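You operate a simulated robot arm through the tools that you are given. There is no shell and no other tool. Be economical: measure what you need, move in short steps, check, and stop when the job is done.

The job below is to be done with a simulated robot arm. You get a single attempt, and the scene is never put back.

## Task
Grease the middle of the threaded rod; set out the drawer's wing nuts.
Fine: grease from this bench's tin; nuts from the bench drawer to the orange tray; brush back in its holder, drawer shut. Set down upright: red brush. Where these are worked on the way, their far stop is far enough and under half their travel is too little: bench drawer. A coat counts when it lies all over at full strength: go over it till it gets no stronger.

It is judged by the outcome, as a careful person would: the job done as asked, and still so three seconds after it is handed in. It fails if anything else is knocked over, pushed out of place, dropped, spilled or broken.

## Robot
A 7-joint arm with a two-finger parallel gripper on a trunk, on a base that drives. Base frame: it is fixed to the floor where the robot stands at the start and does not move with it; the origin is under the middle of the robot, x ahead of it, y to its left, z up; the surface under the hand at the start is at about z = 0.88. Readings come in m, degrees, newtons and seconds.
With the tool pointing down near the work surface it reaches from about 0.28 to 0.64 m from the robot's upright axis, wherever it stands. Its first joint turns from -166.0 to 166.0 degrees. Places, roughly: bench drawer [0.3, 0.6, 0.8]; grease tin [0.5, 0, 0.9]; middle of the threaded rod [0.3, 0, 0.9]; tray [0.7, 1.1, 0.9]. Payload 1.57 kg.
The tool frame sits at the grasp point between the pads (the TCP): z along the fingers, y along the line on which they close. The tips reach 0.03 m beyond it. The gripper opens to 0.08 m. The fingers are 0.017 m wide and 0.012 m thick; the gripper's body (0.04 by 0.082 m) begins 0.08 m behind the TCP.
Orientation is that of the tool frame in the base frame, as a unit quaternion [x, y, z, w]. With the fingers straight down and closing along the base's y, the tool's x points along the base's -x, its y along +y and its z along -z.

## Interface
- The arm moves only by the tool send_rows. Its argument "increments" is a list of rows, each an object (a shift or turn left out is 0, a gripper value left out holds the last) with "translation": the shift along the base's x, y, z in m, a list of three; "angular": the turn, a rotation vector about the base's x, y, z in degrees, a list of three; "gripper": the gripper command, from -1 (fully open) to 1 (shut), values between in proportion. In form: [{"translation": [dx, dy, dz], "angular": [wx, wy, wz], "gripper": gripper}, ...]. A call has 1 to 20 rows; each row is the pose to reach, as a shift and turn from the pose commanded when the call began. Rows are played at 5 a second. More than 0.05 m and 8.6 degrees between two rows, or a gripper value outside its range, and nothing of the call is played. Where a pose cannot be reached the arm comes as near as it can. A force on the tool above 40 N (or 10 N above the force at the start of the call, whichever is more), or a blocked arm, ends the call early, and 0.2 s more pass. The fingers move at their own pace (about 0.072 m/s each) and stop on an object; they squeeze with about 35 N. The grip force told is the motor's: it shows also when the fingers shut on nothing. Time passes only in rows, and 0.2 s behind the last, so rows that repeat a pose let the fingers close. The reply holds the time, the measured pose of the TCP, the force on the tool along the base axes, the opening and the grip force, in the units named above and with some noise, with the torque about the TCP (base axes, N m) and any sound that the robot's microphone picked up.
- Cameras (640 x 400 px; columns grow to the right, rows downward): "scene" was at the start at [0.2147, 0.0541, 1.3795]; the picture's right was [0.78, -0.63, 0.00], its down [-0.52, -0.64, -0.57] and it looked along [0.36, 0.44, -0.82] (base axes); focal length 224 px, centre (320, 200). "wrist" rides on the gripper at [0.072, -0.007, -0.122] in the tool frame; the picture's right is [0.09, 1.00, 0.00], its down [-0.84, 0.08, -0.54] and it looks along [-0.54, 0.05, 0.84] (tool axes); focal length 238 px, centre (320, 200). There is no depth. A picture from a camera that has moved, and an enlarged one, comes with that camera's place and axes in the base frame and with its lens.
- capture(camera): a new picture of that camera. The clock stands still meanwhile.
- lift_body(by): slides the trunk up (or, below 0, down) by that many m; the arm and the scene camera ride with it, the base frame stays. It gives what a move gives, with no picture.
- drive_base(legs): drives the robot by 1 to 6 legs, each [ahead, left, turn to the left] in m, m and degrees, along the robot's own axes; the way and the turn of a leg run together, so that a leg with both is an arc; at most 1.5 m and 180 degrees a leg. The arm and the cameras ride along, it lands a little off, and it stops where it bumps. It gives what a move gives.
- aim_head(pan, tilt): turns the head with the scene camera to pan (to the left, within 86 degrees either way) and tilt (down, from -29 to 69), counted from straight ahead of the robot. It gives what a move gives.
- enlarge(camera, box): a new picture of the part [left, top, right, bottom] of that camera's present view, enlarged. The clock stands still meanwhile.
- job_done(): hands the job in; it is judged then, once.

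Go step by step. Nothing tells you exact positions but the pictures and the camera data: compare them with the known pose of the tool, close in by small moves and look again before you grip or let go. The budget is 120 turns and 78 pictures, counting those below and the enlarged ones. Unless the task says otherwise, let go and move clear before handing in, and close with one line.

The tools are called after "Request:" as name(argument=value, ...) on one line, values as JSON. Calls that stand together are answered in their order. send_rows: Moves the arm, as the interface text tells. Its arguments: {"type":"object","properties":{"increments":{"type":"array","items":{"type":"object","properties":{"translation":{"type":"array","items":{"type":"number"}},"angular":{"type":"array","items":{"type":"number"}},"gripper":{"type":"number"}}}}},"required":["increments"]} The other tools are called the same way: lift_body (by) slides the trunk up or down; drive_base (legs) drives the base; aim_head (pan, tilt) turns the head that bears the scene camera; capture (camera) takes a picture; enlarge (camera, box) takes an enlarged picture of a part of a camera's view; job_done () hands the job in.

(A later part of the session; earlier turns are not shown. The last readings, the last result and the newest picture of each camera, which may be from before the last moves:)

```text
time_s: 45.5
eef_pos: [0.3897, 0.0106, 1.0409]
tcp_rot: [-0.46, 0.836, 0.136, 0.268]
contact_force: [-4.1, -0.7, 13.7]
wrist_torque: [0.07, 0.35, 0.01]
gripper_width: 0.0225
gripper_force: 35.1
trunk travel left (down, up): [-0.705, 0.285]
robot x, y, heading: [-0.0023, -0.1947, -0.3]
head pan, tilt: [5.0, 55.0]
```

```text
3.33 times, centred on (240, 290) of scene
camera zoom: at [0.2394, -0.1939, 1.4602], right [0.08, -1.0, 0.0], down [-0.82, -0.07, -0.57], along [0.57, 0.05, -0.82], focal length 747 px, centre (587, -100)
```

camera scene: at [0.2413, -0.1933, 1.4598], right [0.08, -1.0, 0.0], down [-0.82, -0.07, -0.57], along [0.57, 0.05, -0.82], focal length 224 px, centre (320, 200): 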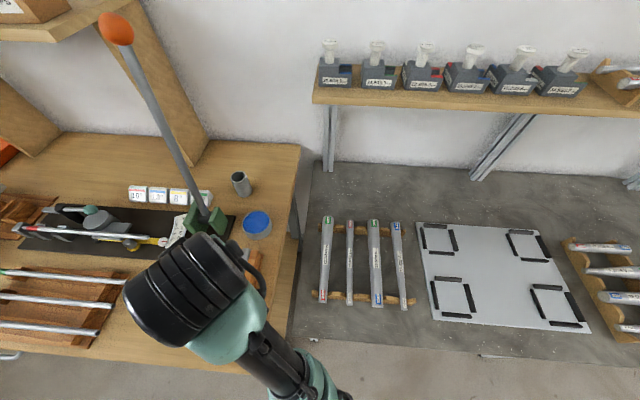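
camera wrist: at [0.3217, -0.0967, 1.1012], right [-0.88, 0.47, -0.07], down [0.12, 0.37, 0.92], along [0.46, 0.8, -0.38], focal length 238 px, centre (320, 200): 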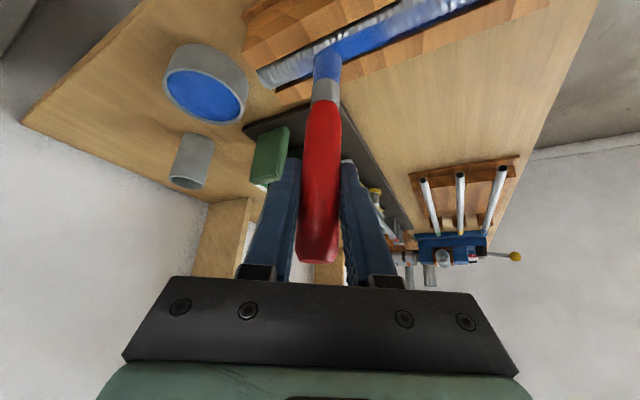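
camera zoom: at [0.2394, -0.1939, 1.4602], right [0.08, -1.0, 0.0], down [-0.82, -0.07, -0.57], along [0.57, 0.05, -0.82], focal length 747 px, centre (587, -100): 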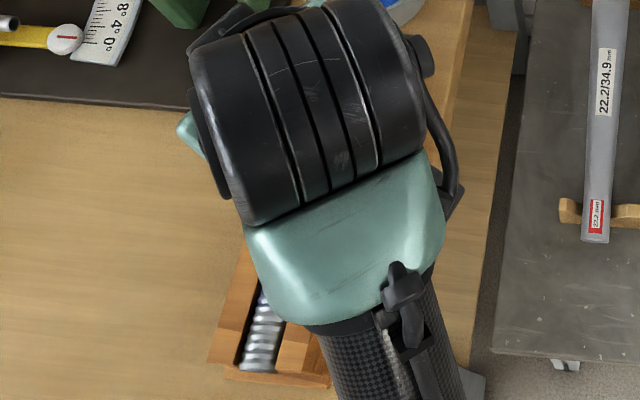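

Request:
send_rows(increments=[{"translation": [-0.01, 0.003, 0.001]}, {"translation": [-0.02, 0.003, 0.001]}, {"translation": [-0.03, 0.003, 0.001]}, {"translation": [-0.04, 0.003, 0.001]}, {"translation": [-0.05, 0.003, 0.001]}, {"translation": [-0.06, 0.003, 0.001]}, {"translation": [-0.07, 0.003, 0.001]}, {"translation": [-0.08, 0.003, 0.001]}, {"translation": [-0.07, -0.001, 0.001]}, {"translation": [-0.06, -0.001, 0.001]}, {"translation": [-0.05, -0.001, 0.001]}, {"translation": [-0.04, -0.001, 0.001]}, {"translation": [-0.03, -0.001, 0.001]}, {"translation": [-0.02, -0.001, 0.001]}, {"translation": [-0.01, -0.001, 0.001]}, {"translation": [0, -0.001, 0.001]}, {"translation": [0, -0.002, 0.03]}, {"translation": [0.03, -0.002, 0.06]}, {"translation": [0.07, -0.002, 0.08]}, {"translation": [0.11, -0.003, 0.08]}])

Request:
send_rows(increments=[{"translation": [0.03, -0.003, 0.01]}, {"translation": [0.03, -0.003, 0.01]}])

Request:
enlarge(camera="scene", box=[190, 230, 290, 350])

```text
time_s: 49.7
eef_pos: [0.4983, 0.0067, 1.1197]
tcp_rot: [-0.46, 0.836, 0.136, 0.265]
contact_force: [-0.3, -0.9, -1.1]
wrist_torque: [-0.01, -0.02, -0.01]
gripper_width: 0.0227
gripper_force: 35.2
trunk travel left (down, up): [-0.705, 0.285]
robot x, y, heading: [-0.0029, -0.1979, -0.3]
head pan, tilt: [5.0, 55.0]
```

```text
time_s: 50.3
eef_pos: [0.529, 0.0057, 1.1285]
tcp_rot: [-0.461, 0.836, 0.136, 0.266]
contact_force: [-0.4, -0.1, -0.8]
wrist_torque: [-0.01, 0.01, 0.0]
gripper_width: 0.0226
gripper_force: 34.3
trunk travel left (down, up): [-0.705, 0.285]
robot x, y, heading: [0.0022, -0.1969, -0.7]
head pan, tilt: [5.0, 55.0]
```

```text
3.33 times, centred on (240, 290) of scene
camera zoom: at [0.2403, -0.1933, 1.4601], right [0.08, -1.0, 0.0], down [-0.82, -0.07, -0.57], along [0.57, 0.05, -0.82], focal length 747 px, centre (587, -100)
```

zoom: 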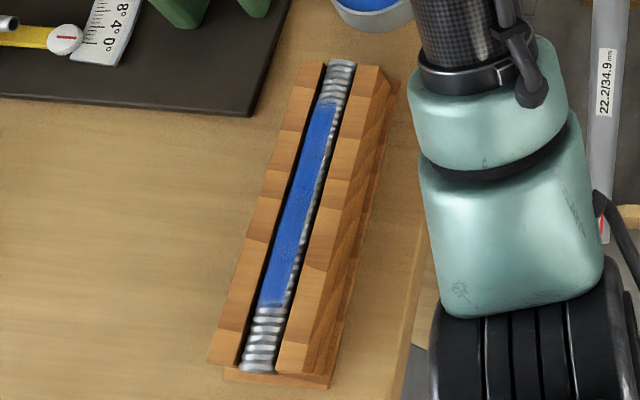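

A uniform blue band with crisp ends now lies over the rod's middle. I check it more closely before putting the brush back.

Request:
enlarge(camera="scene", box=[215, 250, 265, 330])

```text
5.00 times, centred on (240, 290) of scene
camera zoom: at [0.2403, -0.1933, 1.4601], right [0.08, -1.0, 0.0], down [-0.82, -0.07, -0.57], along [0.57, 0.05, -0.82], focal length 1121 px, centre (720, -250)
```

zoom: 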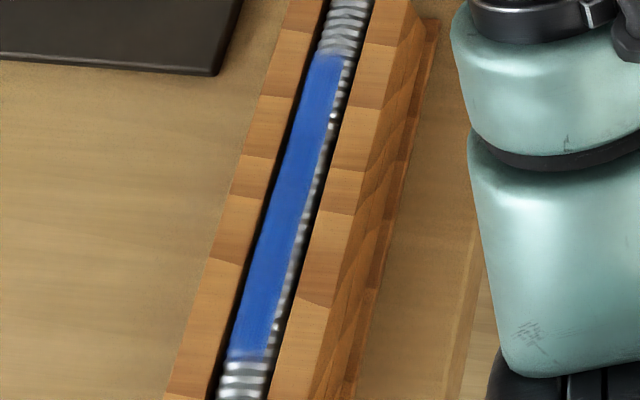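

A thin silver strip remains on the −y flank; I make one more pass offset to that side to see whether it takes grease.

Request:
send_rows(increments=[{"translation": [-0.04, 0, 0]}, {"translation": [-0.08, -0.002, 0]}, {"translation": [-0.12, -0.003, -0.02]}, {"translation": [-0.139, -0.003, -0.05]}, {"translation": [-0.139, -0.003, -0.08]}, {"translation": [-0.139, -0.003, -0.089]}, {"translation": [-0.149, -0.003, -0.091]}, {"translation": [-0.159, -0.003, -0.091]}, {"translation": [-0.169, -0.003, -0.091]}, {"translation": [-0.179, -0.003, -0.091]}, {"translation": [-0.189, -0.003, -0.091]}, {"translation": [-0.199, -0.003, -0.091]}, {"translation": [-0.209, -0.003, -0.091]}, {"translation": [-0.219, -0.003, -0.091]}, {"translation": [-0.209, -0.003, -0.091]}, {"translation": [-0.199, -0.003, -0.091]}, {"translation": [-0.189, -0.003, -0.091]}, {"translation": [-0.179, -0.003, -0.091]}, {"translation": [-0.169, -0.003, -0.091]}, {"translation": [-0.159, -0.003, -0.091]}])

Request:
send_rows(increments=[{"translation": [0.02, 0, 0]}, {"translation": [0.02, 0, 0.03]}, {"translation": [0.03, 0, 0.07]}, {"translation": [0.07, 0.002, 0.08]}, {"translation": [0.11, 0.003, 0.09]}, {"translation": [0.15, 0.003, 0.09]}, {"translation": [0.159, 0.003, 0.09]}, {"translation": [0.159, 0.003, 0.09]}])

Request:
enlarge(camera="scene", box=[215, 250, 265, 330])

```text
time_s: 54.5
eef_pos: [0.3697, 0.0038, 1.0392]
tcp_rot: [-0.461, 0.835, 0.136, 0.269]
contact_force: [-6.5, 1.5, 23.1]
wrist_torque: [0.31, 0.72, 0.02]
gripper_width: 0.0229
gripper_force: 34.9
trunk travel left (down, up): [-0.705, 0.285]
robot x, y, heading: [-0.0019, -0.1952, -0.6]
head pan, tilt: [5.0, 55.0]
```

```text
time_s: 56.3
eef_pos: [0.5297, 0.0059, 1.1276]
tcp_rot: [-0.461, 0.836, 0.136, 0.266]
contact_force: [1.0, -0.3, -0.1]
wrist_torque: [-0.01, 0.02, -0.01]
gripper_width: 0.023
gripper_force: 35.0
trunk travel left (down, up): [-0.705, 0.285]
robot x, y, heading: [-0.0017, -0.1935, -0.4]
head pan, tilt: [5.0, 55.0]
```

```text
5.00 times, centred on (240, 290) of scene
camera zoom: at [0.2411, -0.1934, 1.4599], right [0.08, -1.0, 0.0], down [-0.82, -0.07, -0.57], along [0.57, 0.05, -0.82], focal length 1121 px, centre (720, -250)
```

zoom: 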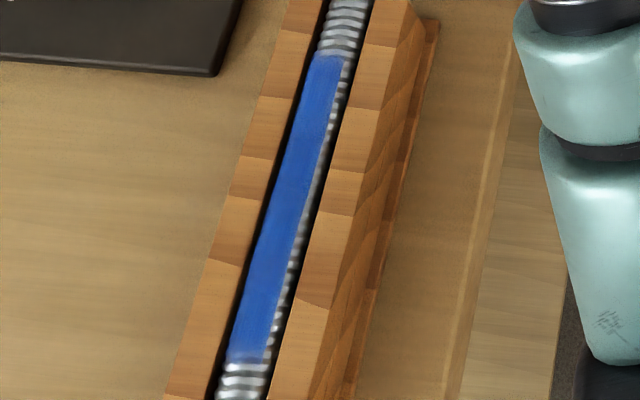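

The coat did not change further — it's saturated. Now I bring the brush back over its cup, going round the lever on the right.

Request:
send_rows(increments=[{"translation": [0.04, 0, 0.0]}, {"translation": [0.08, 0.0, 0.0]}, {"translation": [0.11, 0.02, 0.0]}, {"translation": [0.125, 0.05, 0]}, {"translation": [0.131, 0.081, 0]}, {"translation": [0.131, 0.081, 0]}])

Request:
capture(camera="wrist")

Request:
enlarge(camera="scene", box=[200, 120, 300, 220])

```text
time_s: 57.7
eef_pos: [0.6612, 0.0841, 1.1274]
tcp_rot: [-0.461, 0.836, 0.137, 0.266]
contact_force: [-0.9, -0.6, -0.3]
wrist_torque: [-0.01, 0.04, 0.04]
gripper_width: 0.023
gripper_force: 35.2
trunk travel left (down, up): [-0.705, 0.285]
robot x, y, heading: [-0.0024, -0.1961, -0.5]
head pan, tilt: [5.0, 55.0]
```

```text
41 pictures are left
camera wrist: at [0.5968, -0.0284, 1.1874], right [-0.88, 0.47, -0.07], down [0.12, 0.37, 0.92], along [0.46, 0.8, -0.38], focal length 238 px, centre (320, 200)
```

wrist: 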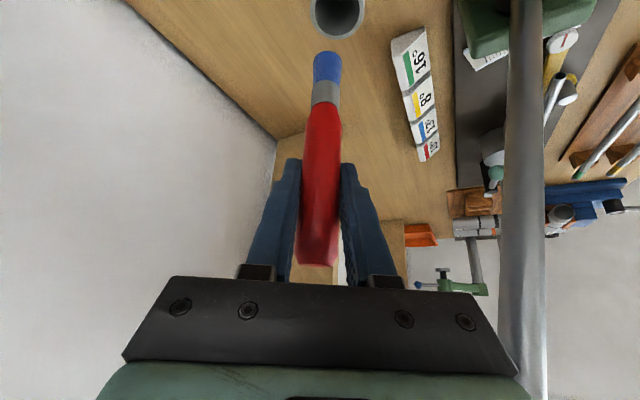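

```text
4.00 times, centred on (250, 170) of scene
camera zoom: at [0.241, -0.1938, 1.4599], right [0.08, -1.0, 0.0], down [-0.82, -0.07, -0.57], along [0.57, 0.05, -0.82], focal length 897 px, centre (600, 320)
```

zoom: 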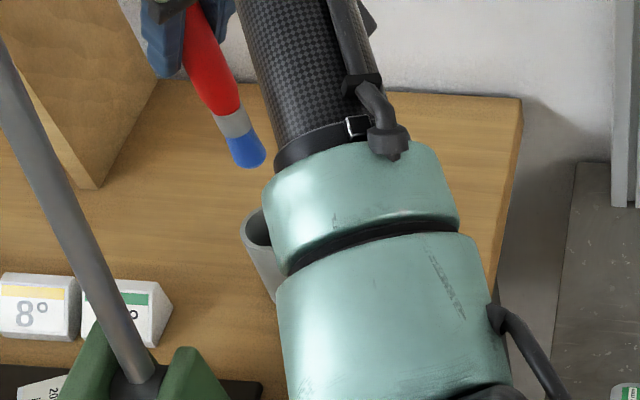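

Tip is at about (0.663, 0.079), leaning ~3°, and the cup mouth at (0.660, 0.086). I correct the lean and centre, then lower partway in.

Request:
send_rows(increments=[{"translation": [-0.001, 0.002, 0], "angular": [3, 0, 0]}, {"translation": [-0.001, 0.002, -0.025], "angular": [3, 0, 0]}, {"translation": [-0.001, 0.002, -0.045], "angular": [3, 0, 0]}, {"translation": [-0.001, 0.002, -0.055], "angular": [3, 0, 0]}, {"translation": [-0.001, 0.002, -0.055], "angular": [3, 0, 0]}])

Request:
capture(camera="wrist")

```text
time_s: 58.9
eef_pos: [0.6617, 0.0894, 1.072]
tcp_rot: [-0.454, 0.832, 0.158, 0.278]
contact_force: [-0.3, 0.2, 0.0]
wrist_torque: [0.02, -0.01, 0.0]
gripper_width: 0.0229
gripper_force: 34.5
trunk travel left (down, up): [-0.705, 0.285]
robot x, y, heading: [-0.0002, -0.1966, -0.1]
head pan, tilt: [5.0, 55.0]
```

```text
39 pictures are left
camera wrist: at [0.5962, -0.0256, 1.1265], right [-0.88, 0.47, -0.04], down [0.12, 0.32, 0.94], along [0.46, 0.82, -0.34], focal length 238 px, centre (320, 200)
```

wrist: 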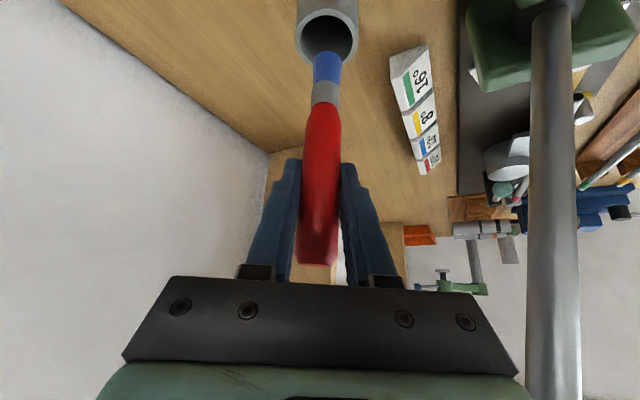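

The tip is lined up with the mouth to a few millimetres. I shift −3 mm in y and lower on, watching force.

Request:
send_rows(increments=[{"translation": [-0.001, -0.003, -0.01]}, {"translation": [-0.001, -0.003, -0.02]}, {"translation": [-0.001, -0.003, -0.03]}, {"translation": [-0.001, -0.003, -0.04]}, {"translation": [-0.001, -0.003, -0.04]}])

Request:
capture(camera="wrist")

```text
time_s: 60.1
eef_pos: [0.659, 0.0874, 1.0318]
tcp_rot: [-0.454, 0.832, 0.159, 0.278]
contact_force: [-0.3, -0.3, -0.2]
wrist_torque: [0.0, -0.01, 0.01]
gripper_width: 0.0226
gripper_force: 35.8
trunk travel left (down, up): [-0.705, 0.285]
robot x, y, heading: [0.0, -0.1977, -0.3]
head pan, tilt: [5.0, 55.0]
```

```text
38 pictures are left
camera wrist: at [0.5947, -0.0289, 1.0854], right [-0.88, 0.47, -0.05], down [0.12, 0.32, 0.94], along [0.46, 0.82, -0.34], focal length 238 px, centre (320, 200)
```

wrist: 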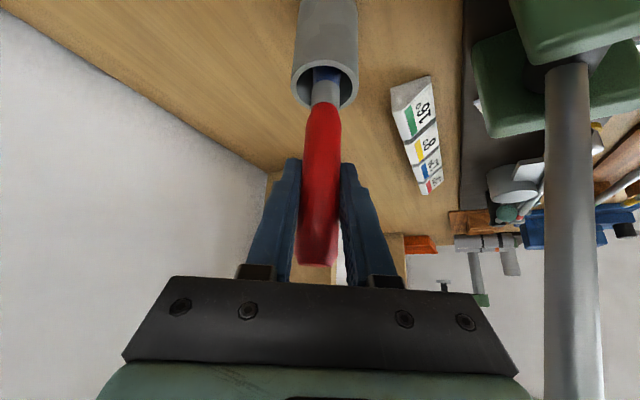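

The brush has entered the cup cleanly, centred. I lower gently until it meets the bottom.

Request:
send_rows(increments=[{"translation": [0, 0, -0.01]}, {"translation": [0, 0, -0.02]}, {"translation": [0, 0, -0.027]}, {"translation": [0, 0, -0.031]}, {"translation": [0, 0, -0.034]}, {"translation": [0, 0, -0.034]}])

```text
time_s: 61.5
eef_pos: [0.6584, 0.087, 0.9982]
tcp_rot: [-0.453, 0.832, 0.157, 0.278]
contact_force: [-0.2, -0.6, -1.2]
wrist_torque: [0.02, 0.03, 0.0]
gripper_width: 0.0227
gripper_force: 34.7
trunk travel left (down, up): [-0.705, 0.285]
robot x, y, heading: [-0.0044, -0.1957, -0.4]
head pan, tilt: [5.0, 55.0]
```

Request:
send_rows(increments=[{"translation": [0, 0, -0.002]}, {"translation": [0, 0, -0.004]}, {"translation": [0, 0, -0.006]}, {"translation": [0, 0, -0.008]}, {"translation": [0, 0, -0.008]}])

```text
time_s: 62.7
eef_pos: [0.6597, 0.0871, 0.9908]
tcp_rot: [-0.454, 0.831, 0.159, 0.279]
contact_force: [-0.8, -1.6, 4.8]
wrist_torque: [-0.14, 0.05, 0.03]
gripper_width: 0.0227
gripper_force: 35.0
trunk travel left (down, up): [-0.705, 0.285]
robot x, y, heading: [0.0015, -0.1971, -0.2]
head pan, tilt: [5.0, 55.0]
```

It rests on the bottom (≈5 N). I open and back out along the tool axis.

Request:
send_rows(increments=[{"gripper": 0.3}, {"gripper": -0.3}, {"gripper": -1}, {"gripper": -1}, {"gripper": -1}])

Request:
send_rows(increments=[{"translation": [-0.0064, -0.0103, 0.016]}, {"translation": [-0.016, -0.026, 0.04]}, {"translation": [-0.029, -0.046, 0.072]}, {"translation": [-0.042, -0.067, 0.104]}, {"translation": [-0.054, -0.087, 0.135]}, {"translation": [-0.064, -0.103, 0.16]}, {"translation": [-0.064, -0.103, 0.16]}])

Request:
capture(camera="wrist")

```text
time_s: 63.9
eef_pos: [0.6581, 0.0868, 0.9898]
tcp_rot: [-0.454, 0.831, 0.159, 0.278]
contact_force: [-0.8, 0.4, 0.2]
wrist_torque: [0.02, 0.0, 0.01]
gripper_width: 0.0801
gripper_force: 0.1
trunk travel left (down, up): [-0.705, 0.285]
robot x, y, heading: [0.0004, -0.1987, -0.6]
head pan, tilt: [5.0, 55.0]
```

```text
time_s: 65.5
eef_pos: [0.5942, -0.0156, 1.1519]
tcp_rot: [-0.453, 0.832, 0.158, 0.278]
contact_force: [0.1, 0.1, 0.2]
wrist_torque: [0.03, -0.01, -0.01]
gripper_width: 0.0802
gripper_force: 0.0
trunk travel left (down, up): [-0.705, 0.285]
robot x, y, heading: [-0.002, -0.1972, -0.7]
head pan, tilt: [5.0, 55.0]
```

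```text
37 pictures are left
camera wrist: at [0.5291, -0.1308, 1.2056], right [-0.88, 0.47, -0.04], down [0.13, 0.32, 0.94], along [0.46, 0.82, -0.34], focal length 238 px, centre (320, 200)
```

wrist: 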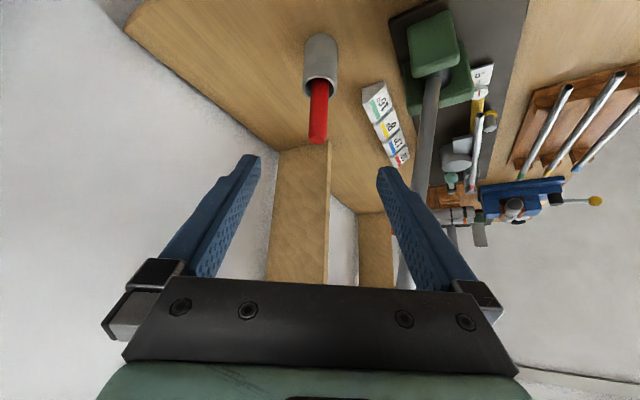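

The brush stands upright in its cup. Next: pull the arm back over the bench edge and reverse the base clear before heading to the drawer (handle at about (0.18, 0.60, 0.80)).

Request:
send_rows(increments=[{"translation": [-0.04, -0.01, 0.02]}, {"translation": [-0.08, -0.02, 0.04]}, {"translation": [-0.12, -0.03, 0.06]}, {"translation": [-0.16, -0.05, 0.07]}, {"translation": [-0.2, -0.07, 0.08]}, {"translation": [-0.23, -0.08, 0.08]}, {"translation": [-0.23, -0.08, 0.08]}])

Request:
drive_base(legs=[[-0.55, 0, 0], [0, 0.8, 0]])

Request:
aim_head(pan=0, tilt=35)

Request:
capture(camera="scene")

```text
time_s: 67.1
eef_pos: [0.3667, -0.0946, 1.228]
tcp_rot: [-0.453, 0.832, 0.158, 0.278]
contact_force: [-0.3, 0.2, 0.2]
wrist_torque: [-0.02, -0.02, -0.01]
gripper_width: 0.0798
gripper_force: 0.1
trunk travel left (down, up): [-0.705, 0.285]
robot x, y, heading: [0.0001, -0.1968, -0.1]
head pan, tilt: [5.0, 55.0]
```

```text
time_s: 74.1
eef_pos: [-0.179, 0.6981, 1.2272]
tcp_rot: [-0.452, 0.833, 0.158, 0.278]
contact_force: [0.1, -0.3, -0.1]
wrist_torque: [-0.03, 0.0, 0.01]
gripper_width: 0.0798
gripper_force: 0.1
trunk travel left (down, up): [-0.705, 0.285]
robot x, y, heading: [-0.5472, 0.596, -0.7]
head pan, tilt: [5.0, 55.0]
```

```text
time_s: 74.9
eef_pos: [-0.1792, 0.6979, 1.2281]
tcp_rot: [-0.451, 0.833, 0.158, 0.278]
contact_force: [0.6, 0.5, 0.0]
wrist_torque: [0.0, -0.04, 0.02]
gripper_width: 0.0801
gripper_force: 0.0
trunk travel left (down, up): [-0.705, 0.285]
robot x, y, heading: [-0.5476, 0.5944, -0.7]
head pan, tilt: [0.0, 35.0]
```

```text
36 pictures are left
camera scene: at [-0.2886, 0.5923, 1.4881], right [-0.01, -1.0, 0.0], down [-0.57, 0.01, -0.82], along [0.82, -0.01, -0.57], focal length 224 px, centre (320, 200)
```

scene: 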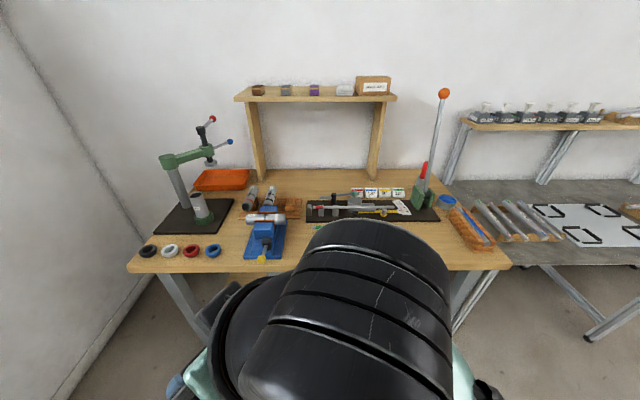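

I have a good overview: tray at about (0.75, 1.11), arbor press to its left, vise near y ≈ 0.78. I turn the hand horizontal, pointing at the bench with fingers closing vertically, for the drawer handle.

Request:
send_rows(increments=[{"translation": [0.017, -0.008, 0], "angular": [-4.65, -6.73, -0.39]}, {"translation": [0.034, -0.016, 0], "angular": [-9.3, -13.46, -0.78]}, {"translation": [0.051, -0.024, 0], "angular": [-13.95, -20.19, -1.17]}, {"translation": [0.068, -0.032, 0], "angular": [-18.6, -26.92, -1.56]}, {"translation": [0.085, -0.04, 0], "angular": [-23.25, -33.65, -1.95]}, {"translation": [0.102, -0.048, 0], "angular": [-27.9, -40.38, -2.34]}, {"translation": [0.119, -0.056, 0], "angular": [-32.55, -47.1, -2.7]}, {"translation": [0.136, -0.064, 0], "angular": [-37.2, -53.8, -3.1]}, {"translation": [0.153, -0.072, 0], "angular": [-41.85, -60.6, -3.5]}, {"translation": [0.17, -0.08, 0], "angular": [-46.5, -67.3, -3.9]}, {"translation": [0.18, -0.09, 0], "angular": [-51.1, -74, -4.3]}, {"translation": [0.18, -0.09, 0], "angular": [-51.1, -74, -4.3]}])

Request:
capture(camera="scene")

```text
time_s: 77.5
eef_pos: [0.0008, 0.6069, 1.2281]
tcp_rot: [-0.496, 0.504, -0.495, 0.505]
contact_force: [0.5, 0.4, 0.0]
wrist_torque: [-0.04, 0.02, 0.01]
gripper_width: 0.0801
gripper_force: 0.0
out of reach, approached as far as the arm can: row 4, 5, 6, 7
trunk travel left (down, up): [-0.705, 0.285]
robot x, y, heading: [-0.5464, 0.5969, -0.5]
head pan, tilt: [0.0, 35.0]
```

```text
35 pictures are left
camera scene: at [-0.2886, 0.5925, 1.4882], right [-0.01, -1.0, 0.0], down [-0.57, 0.01, -0.82], along [0.82, -0.01, -0.57], focal length 224 px, centre (320, 200)
```

scene: 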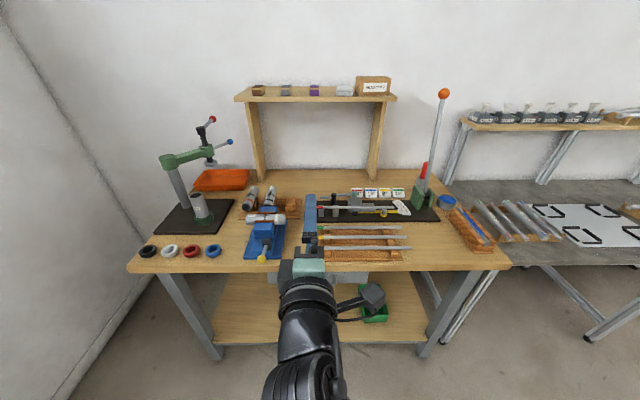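

The hand is horizontal now. I lower the trunk so the TCP reaches handle height z ≈ 0.80.

Request:
lift_body(by=-0.425)

Request:
capture(camera="wrist")

Request:
aim_head(pan=0, tilt=30)

Request:
capture(camera="scene")

```text
refused: -0.425 is not a number from -0.4 to 0.4
```

```text
34 pictures are left
camera wrist: at [-0.1207, 0.5342, 1.2326], right [0.0, -0.07, -1.0], down [-0.54, 0.84, -0.06], along [0.84, 0.54, -0.04], focal length 238 px, centre (320, 200)
```

wrist: 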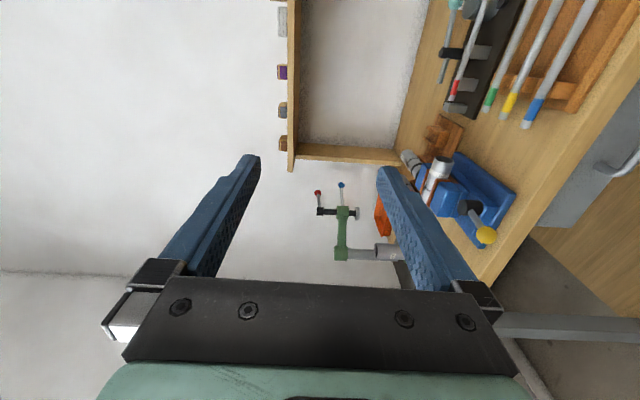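

```text
time_s: 78.2
eef_pos: [0.0012, 0.6073, 1.227]
tcp_rot: [-0.495, 0.505, -0.495, 0.505]
contact_force: [1.1, 0.3, 0.4]
wrist_torque: [0.03, 0.03, 0.01]
gripper_width: 0.08
gripper_force: 0.0
trunk travel left (down, up): [-0.705, 0.285]
robot x, y, heading: [-0.5455, 0.5973, -0.6]
head pan, tilt: [0.0, 30.0]
```

```text
33 pictures are left
camera scene: at [-0.2863, 0.5923, 1.4959], right [-0.01, -1.0, 0.0], down [-0.5, 0.01, -0.87], along [0.87, -0.01, -0.5], focal length 224 px, centre (320, 200)
```

scene: 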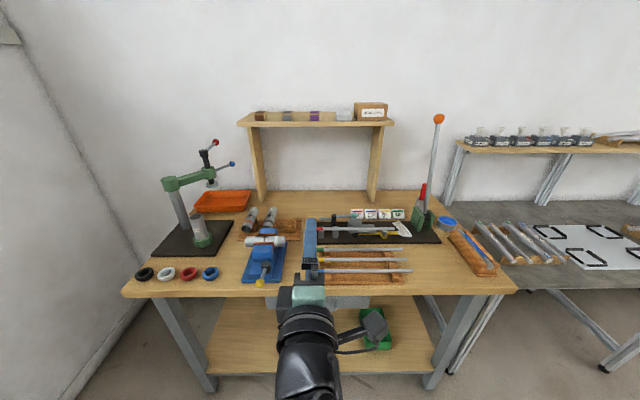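

Wasted two pictures; the trunk move is limited to 0.4 per call. I split it and look from the wrist.

Request:
lift_body(by=-0.3)

Request:
capture(camera="wrist")

```text
time_s: 81.2
eef_pos: [0.0023, 0.6068, 0.9274]
tcp_rot: [-0.495, 0.505, -0.495, 0.505]
contact_force: [0.2, -0.1, -1.2]
wrist_torque: [0.02, 0.0, -0.02]
gripper_width: 0.0802
gripper_force: 0.0
trunk travel left (down, up): [-0.405, 0.585]
robot x, y, heading: [-0.5441, 0.5952, -0.5]
head pan, tilt: [0.0, 30.0]
```

```text
32 pictures are left
camera wrist: at [-0.1208, 0.5341, 0.9328], right [0.0, -0.07, -1.0], down [-0.54, 0.84, -0.06], along [0.84, 0.54, -0.04], focal length 238 px, centre (320, 200)
```

wrist: 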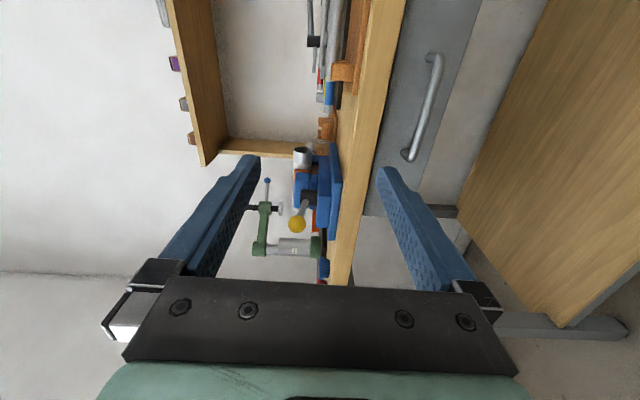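

The drawer handle lies along y, about y 0.535–0.66, z ≈ 0.80, x ≈ 0.18. I lower to its height and look again.

Request:
lift_body(by=-0.127)

Request:
capture(camera="wrist")

```text
time_s: 82.8
eef_pos: [0.0019, 0.6056, 0.8002]
tcp_rot: [-0.495, 0.505, -0.495, 0.505]
contact_force: [-0.3, 0.0, 0.9]
wrist_torque: [0.0, -0.02, -0.02]
gripper_width: 0.08
gripper_force: 0.0
trunk travel left (down, up): [-0.278, 0.712]
robot x, y, heading: [-0.5443, 0.5945, -0.5]
head pan, tilt: [0.0, 30.0]
```

```text
31 pictures are left
camera wrist: at [-0.1208, 0.5341, 0.8058], right [0.0, -0.07, -1.0], down [-0.54, 0.84, -0.06], along [0.84, 0.54, -0.04], focal length 238 px, centre (320, 200)
```

wrist: 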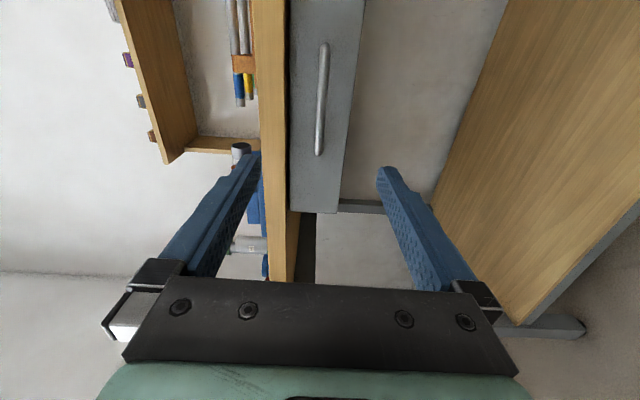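

The handle is dead level with the TCP (z ≈ 0.80), bar near x ≈ 0.17. I advance with open fingers around it.

Request:
send_rows(increments=[{"translation": [0.04, -0.006, 0]}, {"translation": [0.08, -0.008, 0]}, {"translation": [0.12, -0.008, 0]}, {"translation": [0.14, -0.008, 0]}, {"translation": [0.155, -0.008, 0]}, {"translation": [0.16, -0.008, 0]}, {"translation": [0.16, -0.008, 0]}])

Request:
capture(camera="wrist")

```text
time_s: 84.3
eef_pos: [0.1609, 0.5998, 0.8007]
tcp_rot: [-0.494, 0.506, -0.495, 0.505]
contact_force: [0.3, 0.7, -1.3]
wrist_torque: [0.02, -0.02, 0.01]
gripper_width: 0.08
gripper_force: 0.1
trunk travel left (down, up): [-0.278, 0.712]
robot x, y, heading: [-0.5441, 0.5958, -0.7]
head pan, tilt: [0.0, 30.0]
```

```text
30 pictures are left
camera wrist: at [0.0388, 0.5275, 0.8066], right [0.0, -0.07, -1.0], down [-0.54, 0.84, -0.06], along [0.84, 0.54, -0.04], focal length 238 px, centre (320, 200)
```

wrist: 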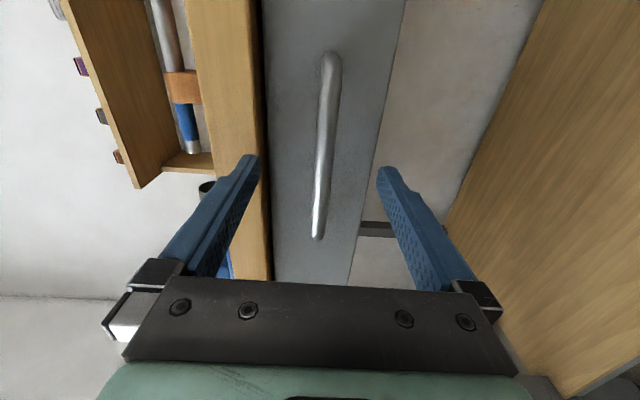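

The bar passes right through the TCP. I go 6 mm deeper and close on it.

Request:
send_rows(increments=[{"translation": [0.006, 0, 0]}, {"translation": [0.006, 0, 0], "gripper": 0}, {"translation": [0.006, 0, 0], "gripper": 1}, {"translation": [0.006, 0, 0], "gripper": 1}, {"translation": [0.006, 0, 0], "gripper": 1}, {"translation": [0.006, 0, 0], "gripper": 1}])

```text
time_s: 85.8
eef_pos: [0.1658, 0.599, 0.7997]
tcp_rot: [-0.496, 0.506, -0.494, 0.503]
contact_force: [-5.2, -0.9, -5.6]
wrist_torque: [-0.54, 0.1, -0.02]
gripper_width: 0.0121
gripper_force: 29.6
trunk travel left (down, up): [-0.278, 0.712]
robot x, y, heading: [-0.5494, 0.5991, -0.8]
head pan, tilt: [0.0, 30.0]
```

The bar is gripped. I pull the drawer open slowly with the arm.

Request:
send_rows(increments=[{"translation": [-0.015, 0, 0]}, {"translation": [-0.03, 0, 0]}, {"translation": [-0.045, 0, 0]}, {"translation": [-0.06, 0, 0]}, {"translation": [-0.075, 0, 0]}, {"translation": [-0.09, 0, 0]}, {"translation": [-0.105, 0, 0]}, {"translation": [-0.12, 0, 0]}, {"translation": [-0.135, 0, 0]}, {"translation": [-0.15, 0, 0]}, {"translation": [-0.165, 0, 0]}, {"translation": [-0.18, 0, 0]}])

```text
time_s: 88.3
eef_pos: [-0.0128, 0.5991, 0.8]
tcp_rot: [-0.497, 0.504, -0.493, 0.505]
contact_force: [-1.3, 13.8, -8.0]
wrist_torque: [-0.51, 0.13, -0.35]
gripper_width: 0.012
gripper_force: 29.5
trunk travel left (down, up): [-0.278, 0.712]
robot x, y, heading: [-0.5463, 0.5961, -0.7]
head pan, tilt: [0.0, 30.0]
```

Drawer out by 0.18 m. I keep pulling until it stops or the arm is at its limit.

Request:
send_rows(increments=[{"translation": [-0.01, -0.001, 0]}, {"translation": [-0.02, -0.002, 0]}, {"translation": [-0.03, -0.003, 0]}, {"translation": [-0.04, -0.003, 0]}, {"translation": [-0.05, -0.003, 0]}, {"translation": [-0.06, -0.003, 0]}, {"translation": [-0.07, -0.003, 0]}, {"translation": [-0.08, -0.003, 0]}])

Request:
aim_head(pan=0, tilt=55)

Request:
capture(camera="scene")

```text
time_s: 90.1
eef_pos: [-0.0661, 0.5999, 0.7993]
tcp_rot: [-0.488, 0.493, -0.503, 0.516]
contact_force: [2.2, 0.5, 7.5]
wrist_torque: [-0.57, -0.15, 0.55]
gripper_width: 0.0119
gripper_force: 28.9
out of reach, approached as far as the arm can: row 5, 6, 7, 8
trunk travel left (down, up): [-0.278, 0.712]
robot x, y, heading: [-0.5453, 0.5955, -0.5]
head pan, tilt: [0.0, 30.0]
stopped in row 8: the force on the tool passed its limit at 43 N (the readings are from after the stop); the commanded pose is now the measured one
```

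```text
time_s: 91.0
eef_pos: [-0.0654, 0.5989, 0.7983]
tcp_rot: [-0.487, 0.494, -0.503, 0.515]
contact_force: [2.1, 6.7, 14.8]
wrist_torque: [-0.47, -0.2, 0.29]
gripper_width: 0.0118
gripper_force: 29.5
trunk travel left (down, up): [-0.278, 0.712]
robot x, y, heading: [-0.5453, 0.5972, -0.6]
head pan, tilt: [0.0, 55.0]
```

```text
29 pictures are left
camera scene: at [-0.3053, 0.5931, 1.0334], right [-0.01, -1.0, 0.0], down [-0.82, 0.01, -0.58], along [0.58, -0.01, -0.82], focal length 224 px, centre (320, 200)
```

scene: 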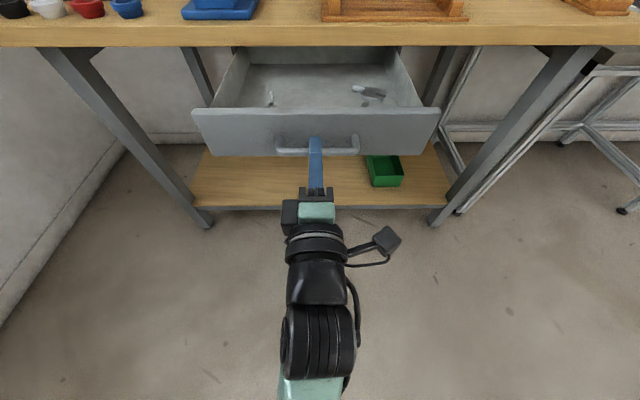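

The drawer is out by about 0.23 m. I enlarge the drawer's inside to find the nuts.

Request:
enlarge(camera="scene", box=[190, 40, 450, 160])

```text
2.46 times, centred on (320, 100) of scene
camera zoom: at [-0.3053, 0.5931, 1.0334], right [-0.01, -1.0, 0.0], down [-0.82, 0.01, -0.58], along [0.58, -0.01, -0.82], focal length 552 px, centre (320, 446)
```

zoom: 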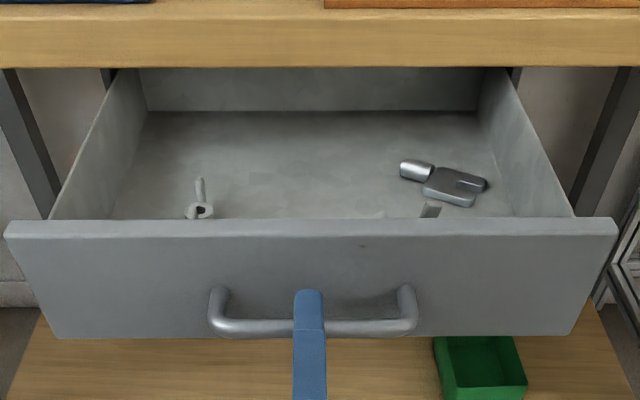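

I release the handle, back the base off 0.15 m, raise the trunk, and look down into the drawer.

Request:
send_rows(increments=[{"gripper": 0}, {"gripper": -1}, {"gripper": -1}, {"gripper": -1}])

Request:
drive_base(legs=[[-0.12, 0, 0]])

Request:
lift_body(by=0.4)

Request:
aim_head(pan=0, tilt=50)

Request:
capture(camera="scene")

```text
time_s: 92.0
eef_pos: [-0.0653, 0.5972, 0.7972]
tcp_rot: [-0.488, 0.496, -0.501, 0.514]
contact_force: [-0.7, -0.3, 0.3]
wrist_torque: [0.03, -0.03, 0.0]
gripper_width: 0.08
gripper_force: 0.1
trunk travel left (down, up): [-0.278, 0.712]
robot x, y, heading: [-0.5449, 0.5949, -0.5]
head pan, tilt: [0.0, 55.0]
```

```text
time_s: 93.2
eef_pos: [-0.1861, 0.6004, 0.7967]
tcp_rot: [-0.489, 0.495, -0.5, 0.515]
contact_force: [0.5, 0.0, 0.2]
wrist_torque: [0.0, 0.0, -0.03]
gripper_width: 0.08
gripper_force: 0.0
trunk travel left (down, up): [-0.278, 0.712]
robot x, y, heading: [-0.6676, 0.5962, -0.5]
head pan, tilt: [0.0, 55.0]
```

```text
time_s: 97.1
eef_pos: [-0.1867, 0.6007, 1.1974]
tcp_rot: [-0.489, 0.495, -0.5, 0.516]
contact_force: [-0.4, 0.9, 0.7]
wrist_torque: [-0.03, -0.02, 0.01]
gripper_width: 0.08
gripper_force: 0.1
trunk travel left (down, up): [-0.678, 0.312]
robot x, y, heading: [-0.6665, 0.6041, -0.6]
head pan, tilt: [0.0, 55.0]
```

```text
time_s: 97.7
eef_pos: [-0.1864, 0.6014, 1.1965]
tcp_rot: [-0.488, 0.496, -0.501, 0.515]
contact_force: [-0.4, 0.5, 0.3]
wrist_torque: [-0.03, 0.0, 0.03]
gripper_width: 0.08
gripper_force: 0.1
trunk travel left (down, up): [-0.678, 0.312]
robot x, y, heading: [-0.6685, 0.5994, -0.5]
head pan, tilt: [0.0, 50.0]
```

```text
27 pictures are left
camera scene: at [-0.4209, 0.5944, 1.4394], right [-0.01, -1.0, 0.0], down [-0.77, 0.01, -0.64], along [0.64, 0.0, -0.77], focal length 224 px, centre (320, 200)
```

scene: 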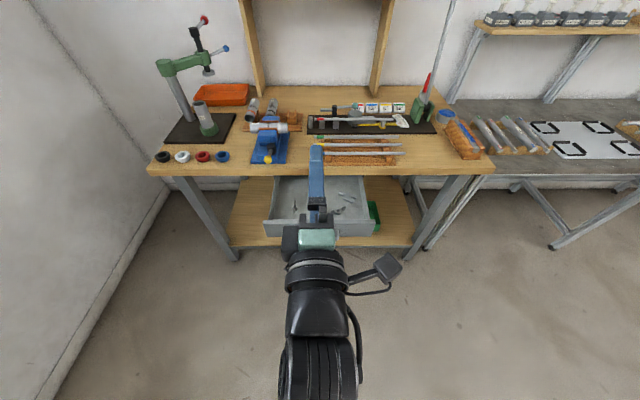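

I see several small parts in the drawer but the hand blocks the view. I turn the hand to point down, then drive 0.22 m ahead to look with the wrist camera from above.

Request:
send_rows(increments=[{"translation": [0, 0, -0.005], "angular": [0, 8.2, 0]}, {"translation": [0, 0, -0.01], "angular": [0, 16.4, 0]}, {"translation": [0, 0, -0.01], "angular": [0, 24.6, 0]}, {"translation": [0, 0, -0.01], "angular": [0, 32.8, 0]}, {"translation": [0, 0, -0.01], "angular": [0, 41, 0]}, {"translation": [0, 0, -0.01], "angular": [0, 49.2, 0]}, {"translation": [0, 0, -0.01], "angular": [0, 57.4, 0]}, {"translation": [0, 0, -0.02], "angular": [0, 65.6, 0]}, {"translation": [0, 0, -0.03], "angular": [0, 73.8, 0]}, {"translation": [0, 0, -0.04], "angular": [0, 82, 0]}, {"translation": [0, 0, -0.05], "angular": [0, 90, 0]}, {"translation": [0, 0, -0.05], "angular": [0, 90, 0]}])

Request:
drive_base(legs=[[0.22, 0, 0]])

Request:
capture(camera="wrist")

```text
time_s: 100.3
eef_pos: [-0.1874, 0.6012, 1.1478]
tcp_rot: [-0.7, 0.714, -0.008, 0.015]
contact_force: [-0.1, 1.1, -0.5]
wrist_torque: [-0.01, 0.04, 0.0]
gripper_width: 0.0799
gripper_force: 0.1
out of reach, approached as far as the arm can: row 1, 2, 3
trunk travel left (down, up): [-0.678, 0.312]
robot x, y, heading: [-0.6695, 0.599, -0.3]
head pan, tilt: [0.0, 50.0]
```

```text
time_s: 102.1
eef_pos: [0.0419, 0.5981, 1.1477]
tcp_rot: [-0.698, 0.715, -0.008, 0.014]
contact_force: [0.2, 0.1, -0.2]
wrist_torque: [-0.04, 0.0, -0.01]
gripper_width: 0.0802
gripper_force: 0.0
trunk travel left (down, up): [-0.678, 0.312]
robot x, y, heading: [-0.4409, 0.5946, -0.6]
head pan, tilt: [0.0, 50.0]
```

```text
26 pictures are left
camera wrist: at [0.0434, 0.5247, 1.2684], right [-1.0, -0.07, -0.03], down [-0.07, 0.83, 0.55], along [-0.01, 0.55, -0.84], focal length 238 px, centre (320, 200)
```

wrist: 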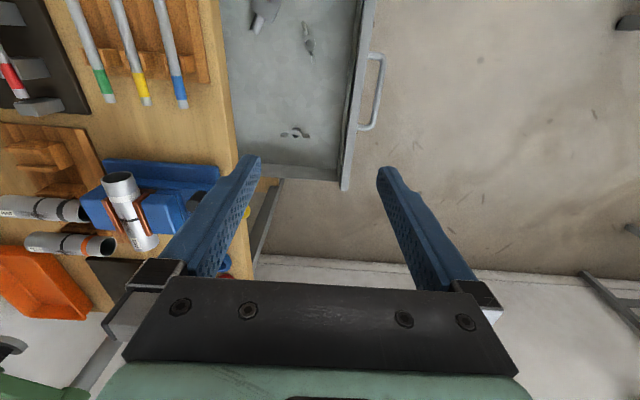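

Two small parts and a larger clamp-like piece are visible. I shift the camera right and a bit lower for a full view of the drawer.

Request:
send_rows(increments=[{"translation": [0, -0.04, -0.02]}, {"translation": [0, -0.08, -0.04]}, {"translation": [0, -0.12, -0.05]}, {"translation": [0, -0.12, -0.05]}])

Request:
enlarge(camera="wrist", box=[180, 0, 420, 200])

```text
time_s: 103.1
eef_pos: [0.04, 0.4798, 1.0946]
tcp_rot: [-0.699, 0.715, -0.009, 0.014]
contact_force: [0.5, 0.3, 0.4]
wrist_torque: [-0.01, 0.02, -0.04]
gripper_width: 0.0799
gripper_force: 0.0
trunk travel left (down, up): [-0.678, 0.312]
robot x, y, heading: [-0.442, 0.5971, -0.4]
head pan, tilt: [0.0, 50.0]
```

```text
2.00 times, centred on (300, 100) of wrist
camera zoom: at [0.041, 0.406, 1.2161], right [-1.0, -0.07, -0.03], down [-0.08, 0.83, 0.55], along [-0.01, 0.55, -0.84], focal length 477 px, centre (360, 400)
```

zoom: 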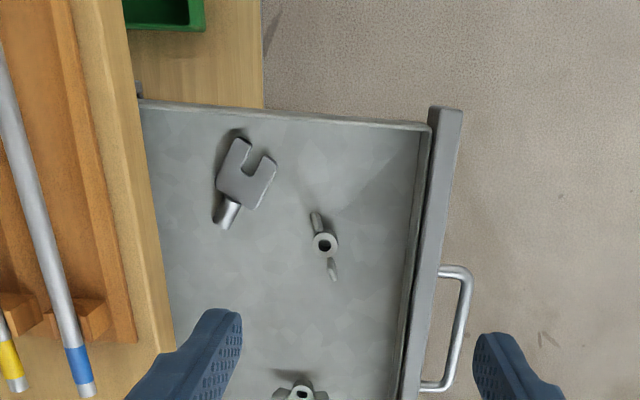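

I see two wing nuts: N1 at about (0.078, 0.525) with wings roughly along y, and N2 at about (0.102, 0.69) with wings along x; the forked piece isn't a nut. I go above N1 and yaw 14° to close across its wings.

Request:
send_rows(increments=[{"translation": [0.015, 0.015, -0.03], "angular": [0, 0, 7]}, {"translation": [0.03, 0.03, -0.06], "angular": [0, 0, 14]}, {"translation": [0.038, 0.046, -0.1], "angular": [0, 0, 14]}, {"translation": [0.038, 0.046, -0.14], "angular": [0, 0, 14]}, {"translation": [0.038, 0.046, -0.18], "angular": [0, 0, 14]}, {"translation": [0.038, 0.046, -0.2], "angular": [0, 0, 14]}, {"translation": [0.038, 0.046, -0.2], "angular": [0, 0, 14]}])

Request:
capture(camera="wrist")

```text
time_s: 104.7
eef_pos: [0.0795, 0.5296, 0.8969]
tcp_rot: [0.781, -0.625, 0.007, -0.016]
contact_force: [-0.4, 0.0, 0.4]
wrist_torque: [0.0, -0.04, 0.02]
gripper_width: 0.0798
gripper_force: 0.0
trunk travel left (down, up): [-0.678, 0.312]
robot x, y, heading: [-0.445, 0.5976, -0.6]
head pan, tilt: [0.0, 50.0]
```

```text
24 pictures are left
camera wrist: at [0.0981, 0.4581, 1.0185], right [-0.95, -0.31, -0.03], down [-0.27, 0.79, 0.55], along [-0.14, 0.53, -0.84], focal length 238 px, centre (320, 200)
```

wrist: 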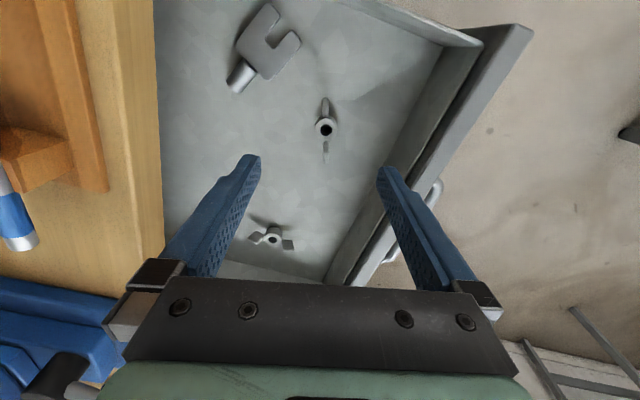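

N1 is right on the tool's axis and its wings are aligned with the finger faces. I descend with a 5 mm correction.

Request:
send_rows(increments=[{"translation": [-0.004, -0.001, -0.03]}, {"translation": [-0.005, -0.001, -0.06]}, {"translation": [-0.005, -0.001, -0.08]}, {"translation": [-0.005, -0.001, -0.095]}, {"translation": [-0.005, -0.001, -0.105]}, {"translation": [-0.005, -0.001, -0.105]}])

Request:
enlarge(camera="wrist", box=[200, 100, 440, 300])

```text
time_s: 105.9
eef_pos: [0.0808, 0.5249, 0.804]
tcp_rot: [0.781, -0.624, 0.012, -0.022]
contact_force: [-1.1, 3.3, 23.7]
wrist_torque: [-0.15, 1.24, -0.21]
gripper_width: 0.0792
gripper_force: 0.1
trunk travel left (down, up): [-0.678, 0.312]
robot x, y, heading: [-0.4384, 0.5936, -0.3]
head pan, tilt: [0.0, 50.0]
stopped in row 5: the force on the tool passed its limit at 50 N (the readings are from after the stop); the commanded pose is now the measured one
```

```text
2.00 times, centred on (320, 200) of wrist
camera zoom: at [0.097, 0.4543, 0.9261], right [-0.95, -0.31, -0.05], down [-0.29, 0.79, 0.54], along [-0.13, 0.53, -0.84], focal length 477 px, centre (320, 200)
```

zoom: 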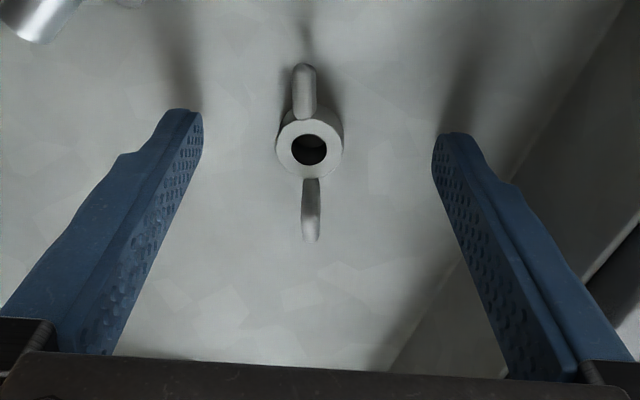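

The fingertips just touched the drawer floor (z ≈ 0.772); the nut is centred between them. I rise 3 mm and close.

Request:
send_rows(increments=[{"translation": [0, 0, 0.003]}, {"translation": [0, 0, 0.003], "gripper": 0}, {"translation": [0, 0, 0.003], "gripper": 1}, {"translation": [0, 0, 0.003], "gripper": 1}, {"translation": [0, 0, 0.003], "gripper": 1}, {"translation": [0, 0, 0.003], "gripper": 1}])

Request:
send_rows(increments=[{"translation": [0, 0, 0.03]}, {"translation": [0, 0, 0.07]}, {"translation": [0, 0, 0.11]}, {"translation": [-0.02, 0, 0.15]}, {"translation": [-0.05, 0, 0.19]}, {"translation": [-0.08, 0, 0.22]}, {"translation": [-0.11, 0.0, 0.24]}, {"translation": [-0.11, 0, 0.24]}])

Request:
capture(camera="wrist")

```text
time_s: 107.3
eef_pos: [0.0797, 0.5247, 0.8023]
tcp_rot: [0.781, -0.625, 0.011, -0.018]
contact_force: [0.8, -0.9, 0.6]
wrist_torque: [-0.01, 0.0, 0.0]
gripper_width: 0.0215
gripper_force: 34.5
trunk travel left (down, up): [-0.678, 0.312]
robot x, y, heading: [-0.4382, 0.5927, -0.5]
head pan, tilt: [0.0, 50.0]
```

```text
time_s: 109.1
eef_pos: [-0.0308, 0.5255, 1.0442]
tcp_rot: [0.781, -0.624, 0.011, -0.018]
contact_force: [0.9, -0.4, 0.0]
wrist_torque: [0.04, -0.01, -0.01]
gripper_width: 0.0214
gripper_force: 35.1
trunk travel left (down, up): [-0.678, 0.312]
robot x, y, heading: [-0.4402, 0.5964, -0.4]
head pan, tilt: [0.0, 50.0]
```

```text
22 pictures are left
camera wrist: at [-0.013, 0.4545, 1.1661], right [-0.95, -0.31, -0.04], down [-0.28, 0.79, 0.54], along [-0.13, 0.53, -0.84], focal length 238 px, centre (320, 200)
```

wrist: 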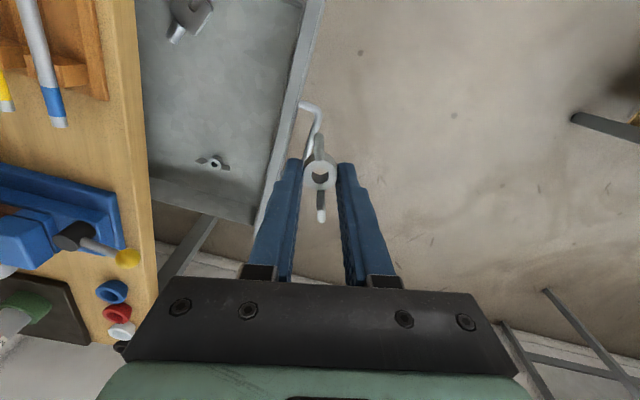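

N1 is held by its hub. The press's levers seem to overhang the tray (blue knob near (0.73, 1.01, 1.11)), so I drive round the open drawer to stand in front and look before reaching.

Request:
drive_base(legs=[[-0.12, 0, 0], [0, 0.4, 0], [0.3, 0, 0]])

Request:
aim_head(pan=3, tilt=30)

Request:
capture(camera="scene")

```text
time_s: 114.1
eef_pos: [0.1685, 0.9233, 1.0435]
tcp_rot: [0.776, -0.63, 0.01, -0.018]
contact_force: [0.2, 0.0, -0.4]
wrist_torque: [0.0, 0.04, -0.01]
gripper_width: 0.0213
gripper_force: 34.9
trunk travel left (down, up): [-0.678, 0.312]
robot x, y, heading: [-0.2416, 1.0027, -1.2]
head pan, tilt: [0.0, 50.0]
```

```text
time_s: 114.9
eef_pos: [0.1676, 0.9235, 1.0445]
tcp_rot: [0.777, -0.629, 0.011, -0.019]
contact_force: [-0.5, 0.2, 0.3]
wrist_torque: [0.0, -0.03, -0.05]
gripper_width: 0.0215
gripper_force: 34.5
trunk travel left (down, up): [-0.678, 0.312]
robot x, y, heading: [-0.2403, 0.9965, -1.3]
head pan, tilt: [3.0, 30.0]
```

```text
21 pictures are left
camera scene: at [0.0198, 0.9968, 1.4689], right [0.03, -1.0, 0.0], down [-0.5, -0.01, -0.87], along [0.87, 0.03, -0.5], focal length 224 px, centre (320, 200)
```

scene: 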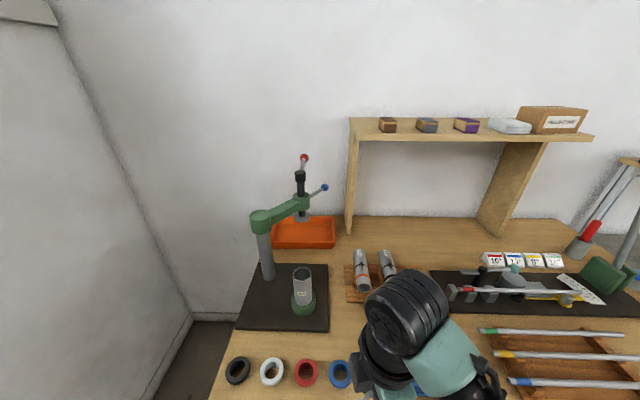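

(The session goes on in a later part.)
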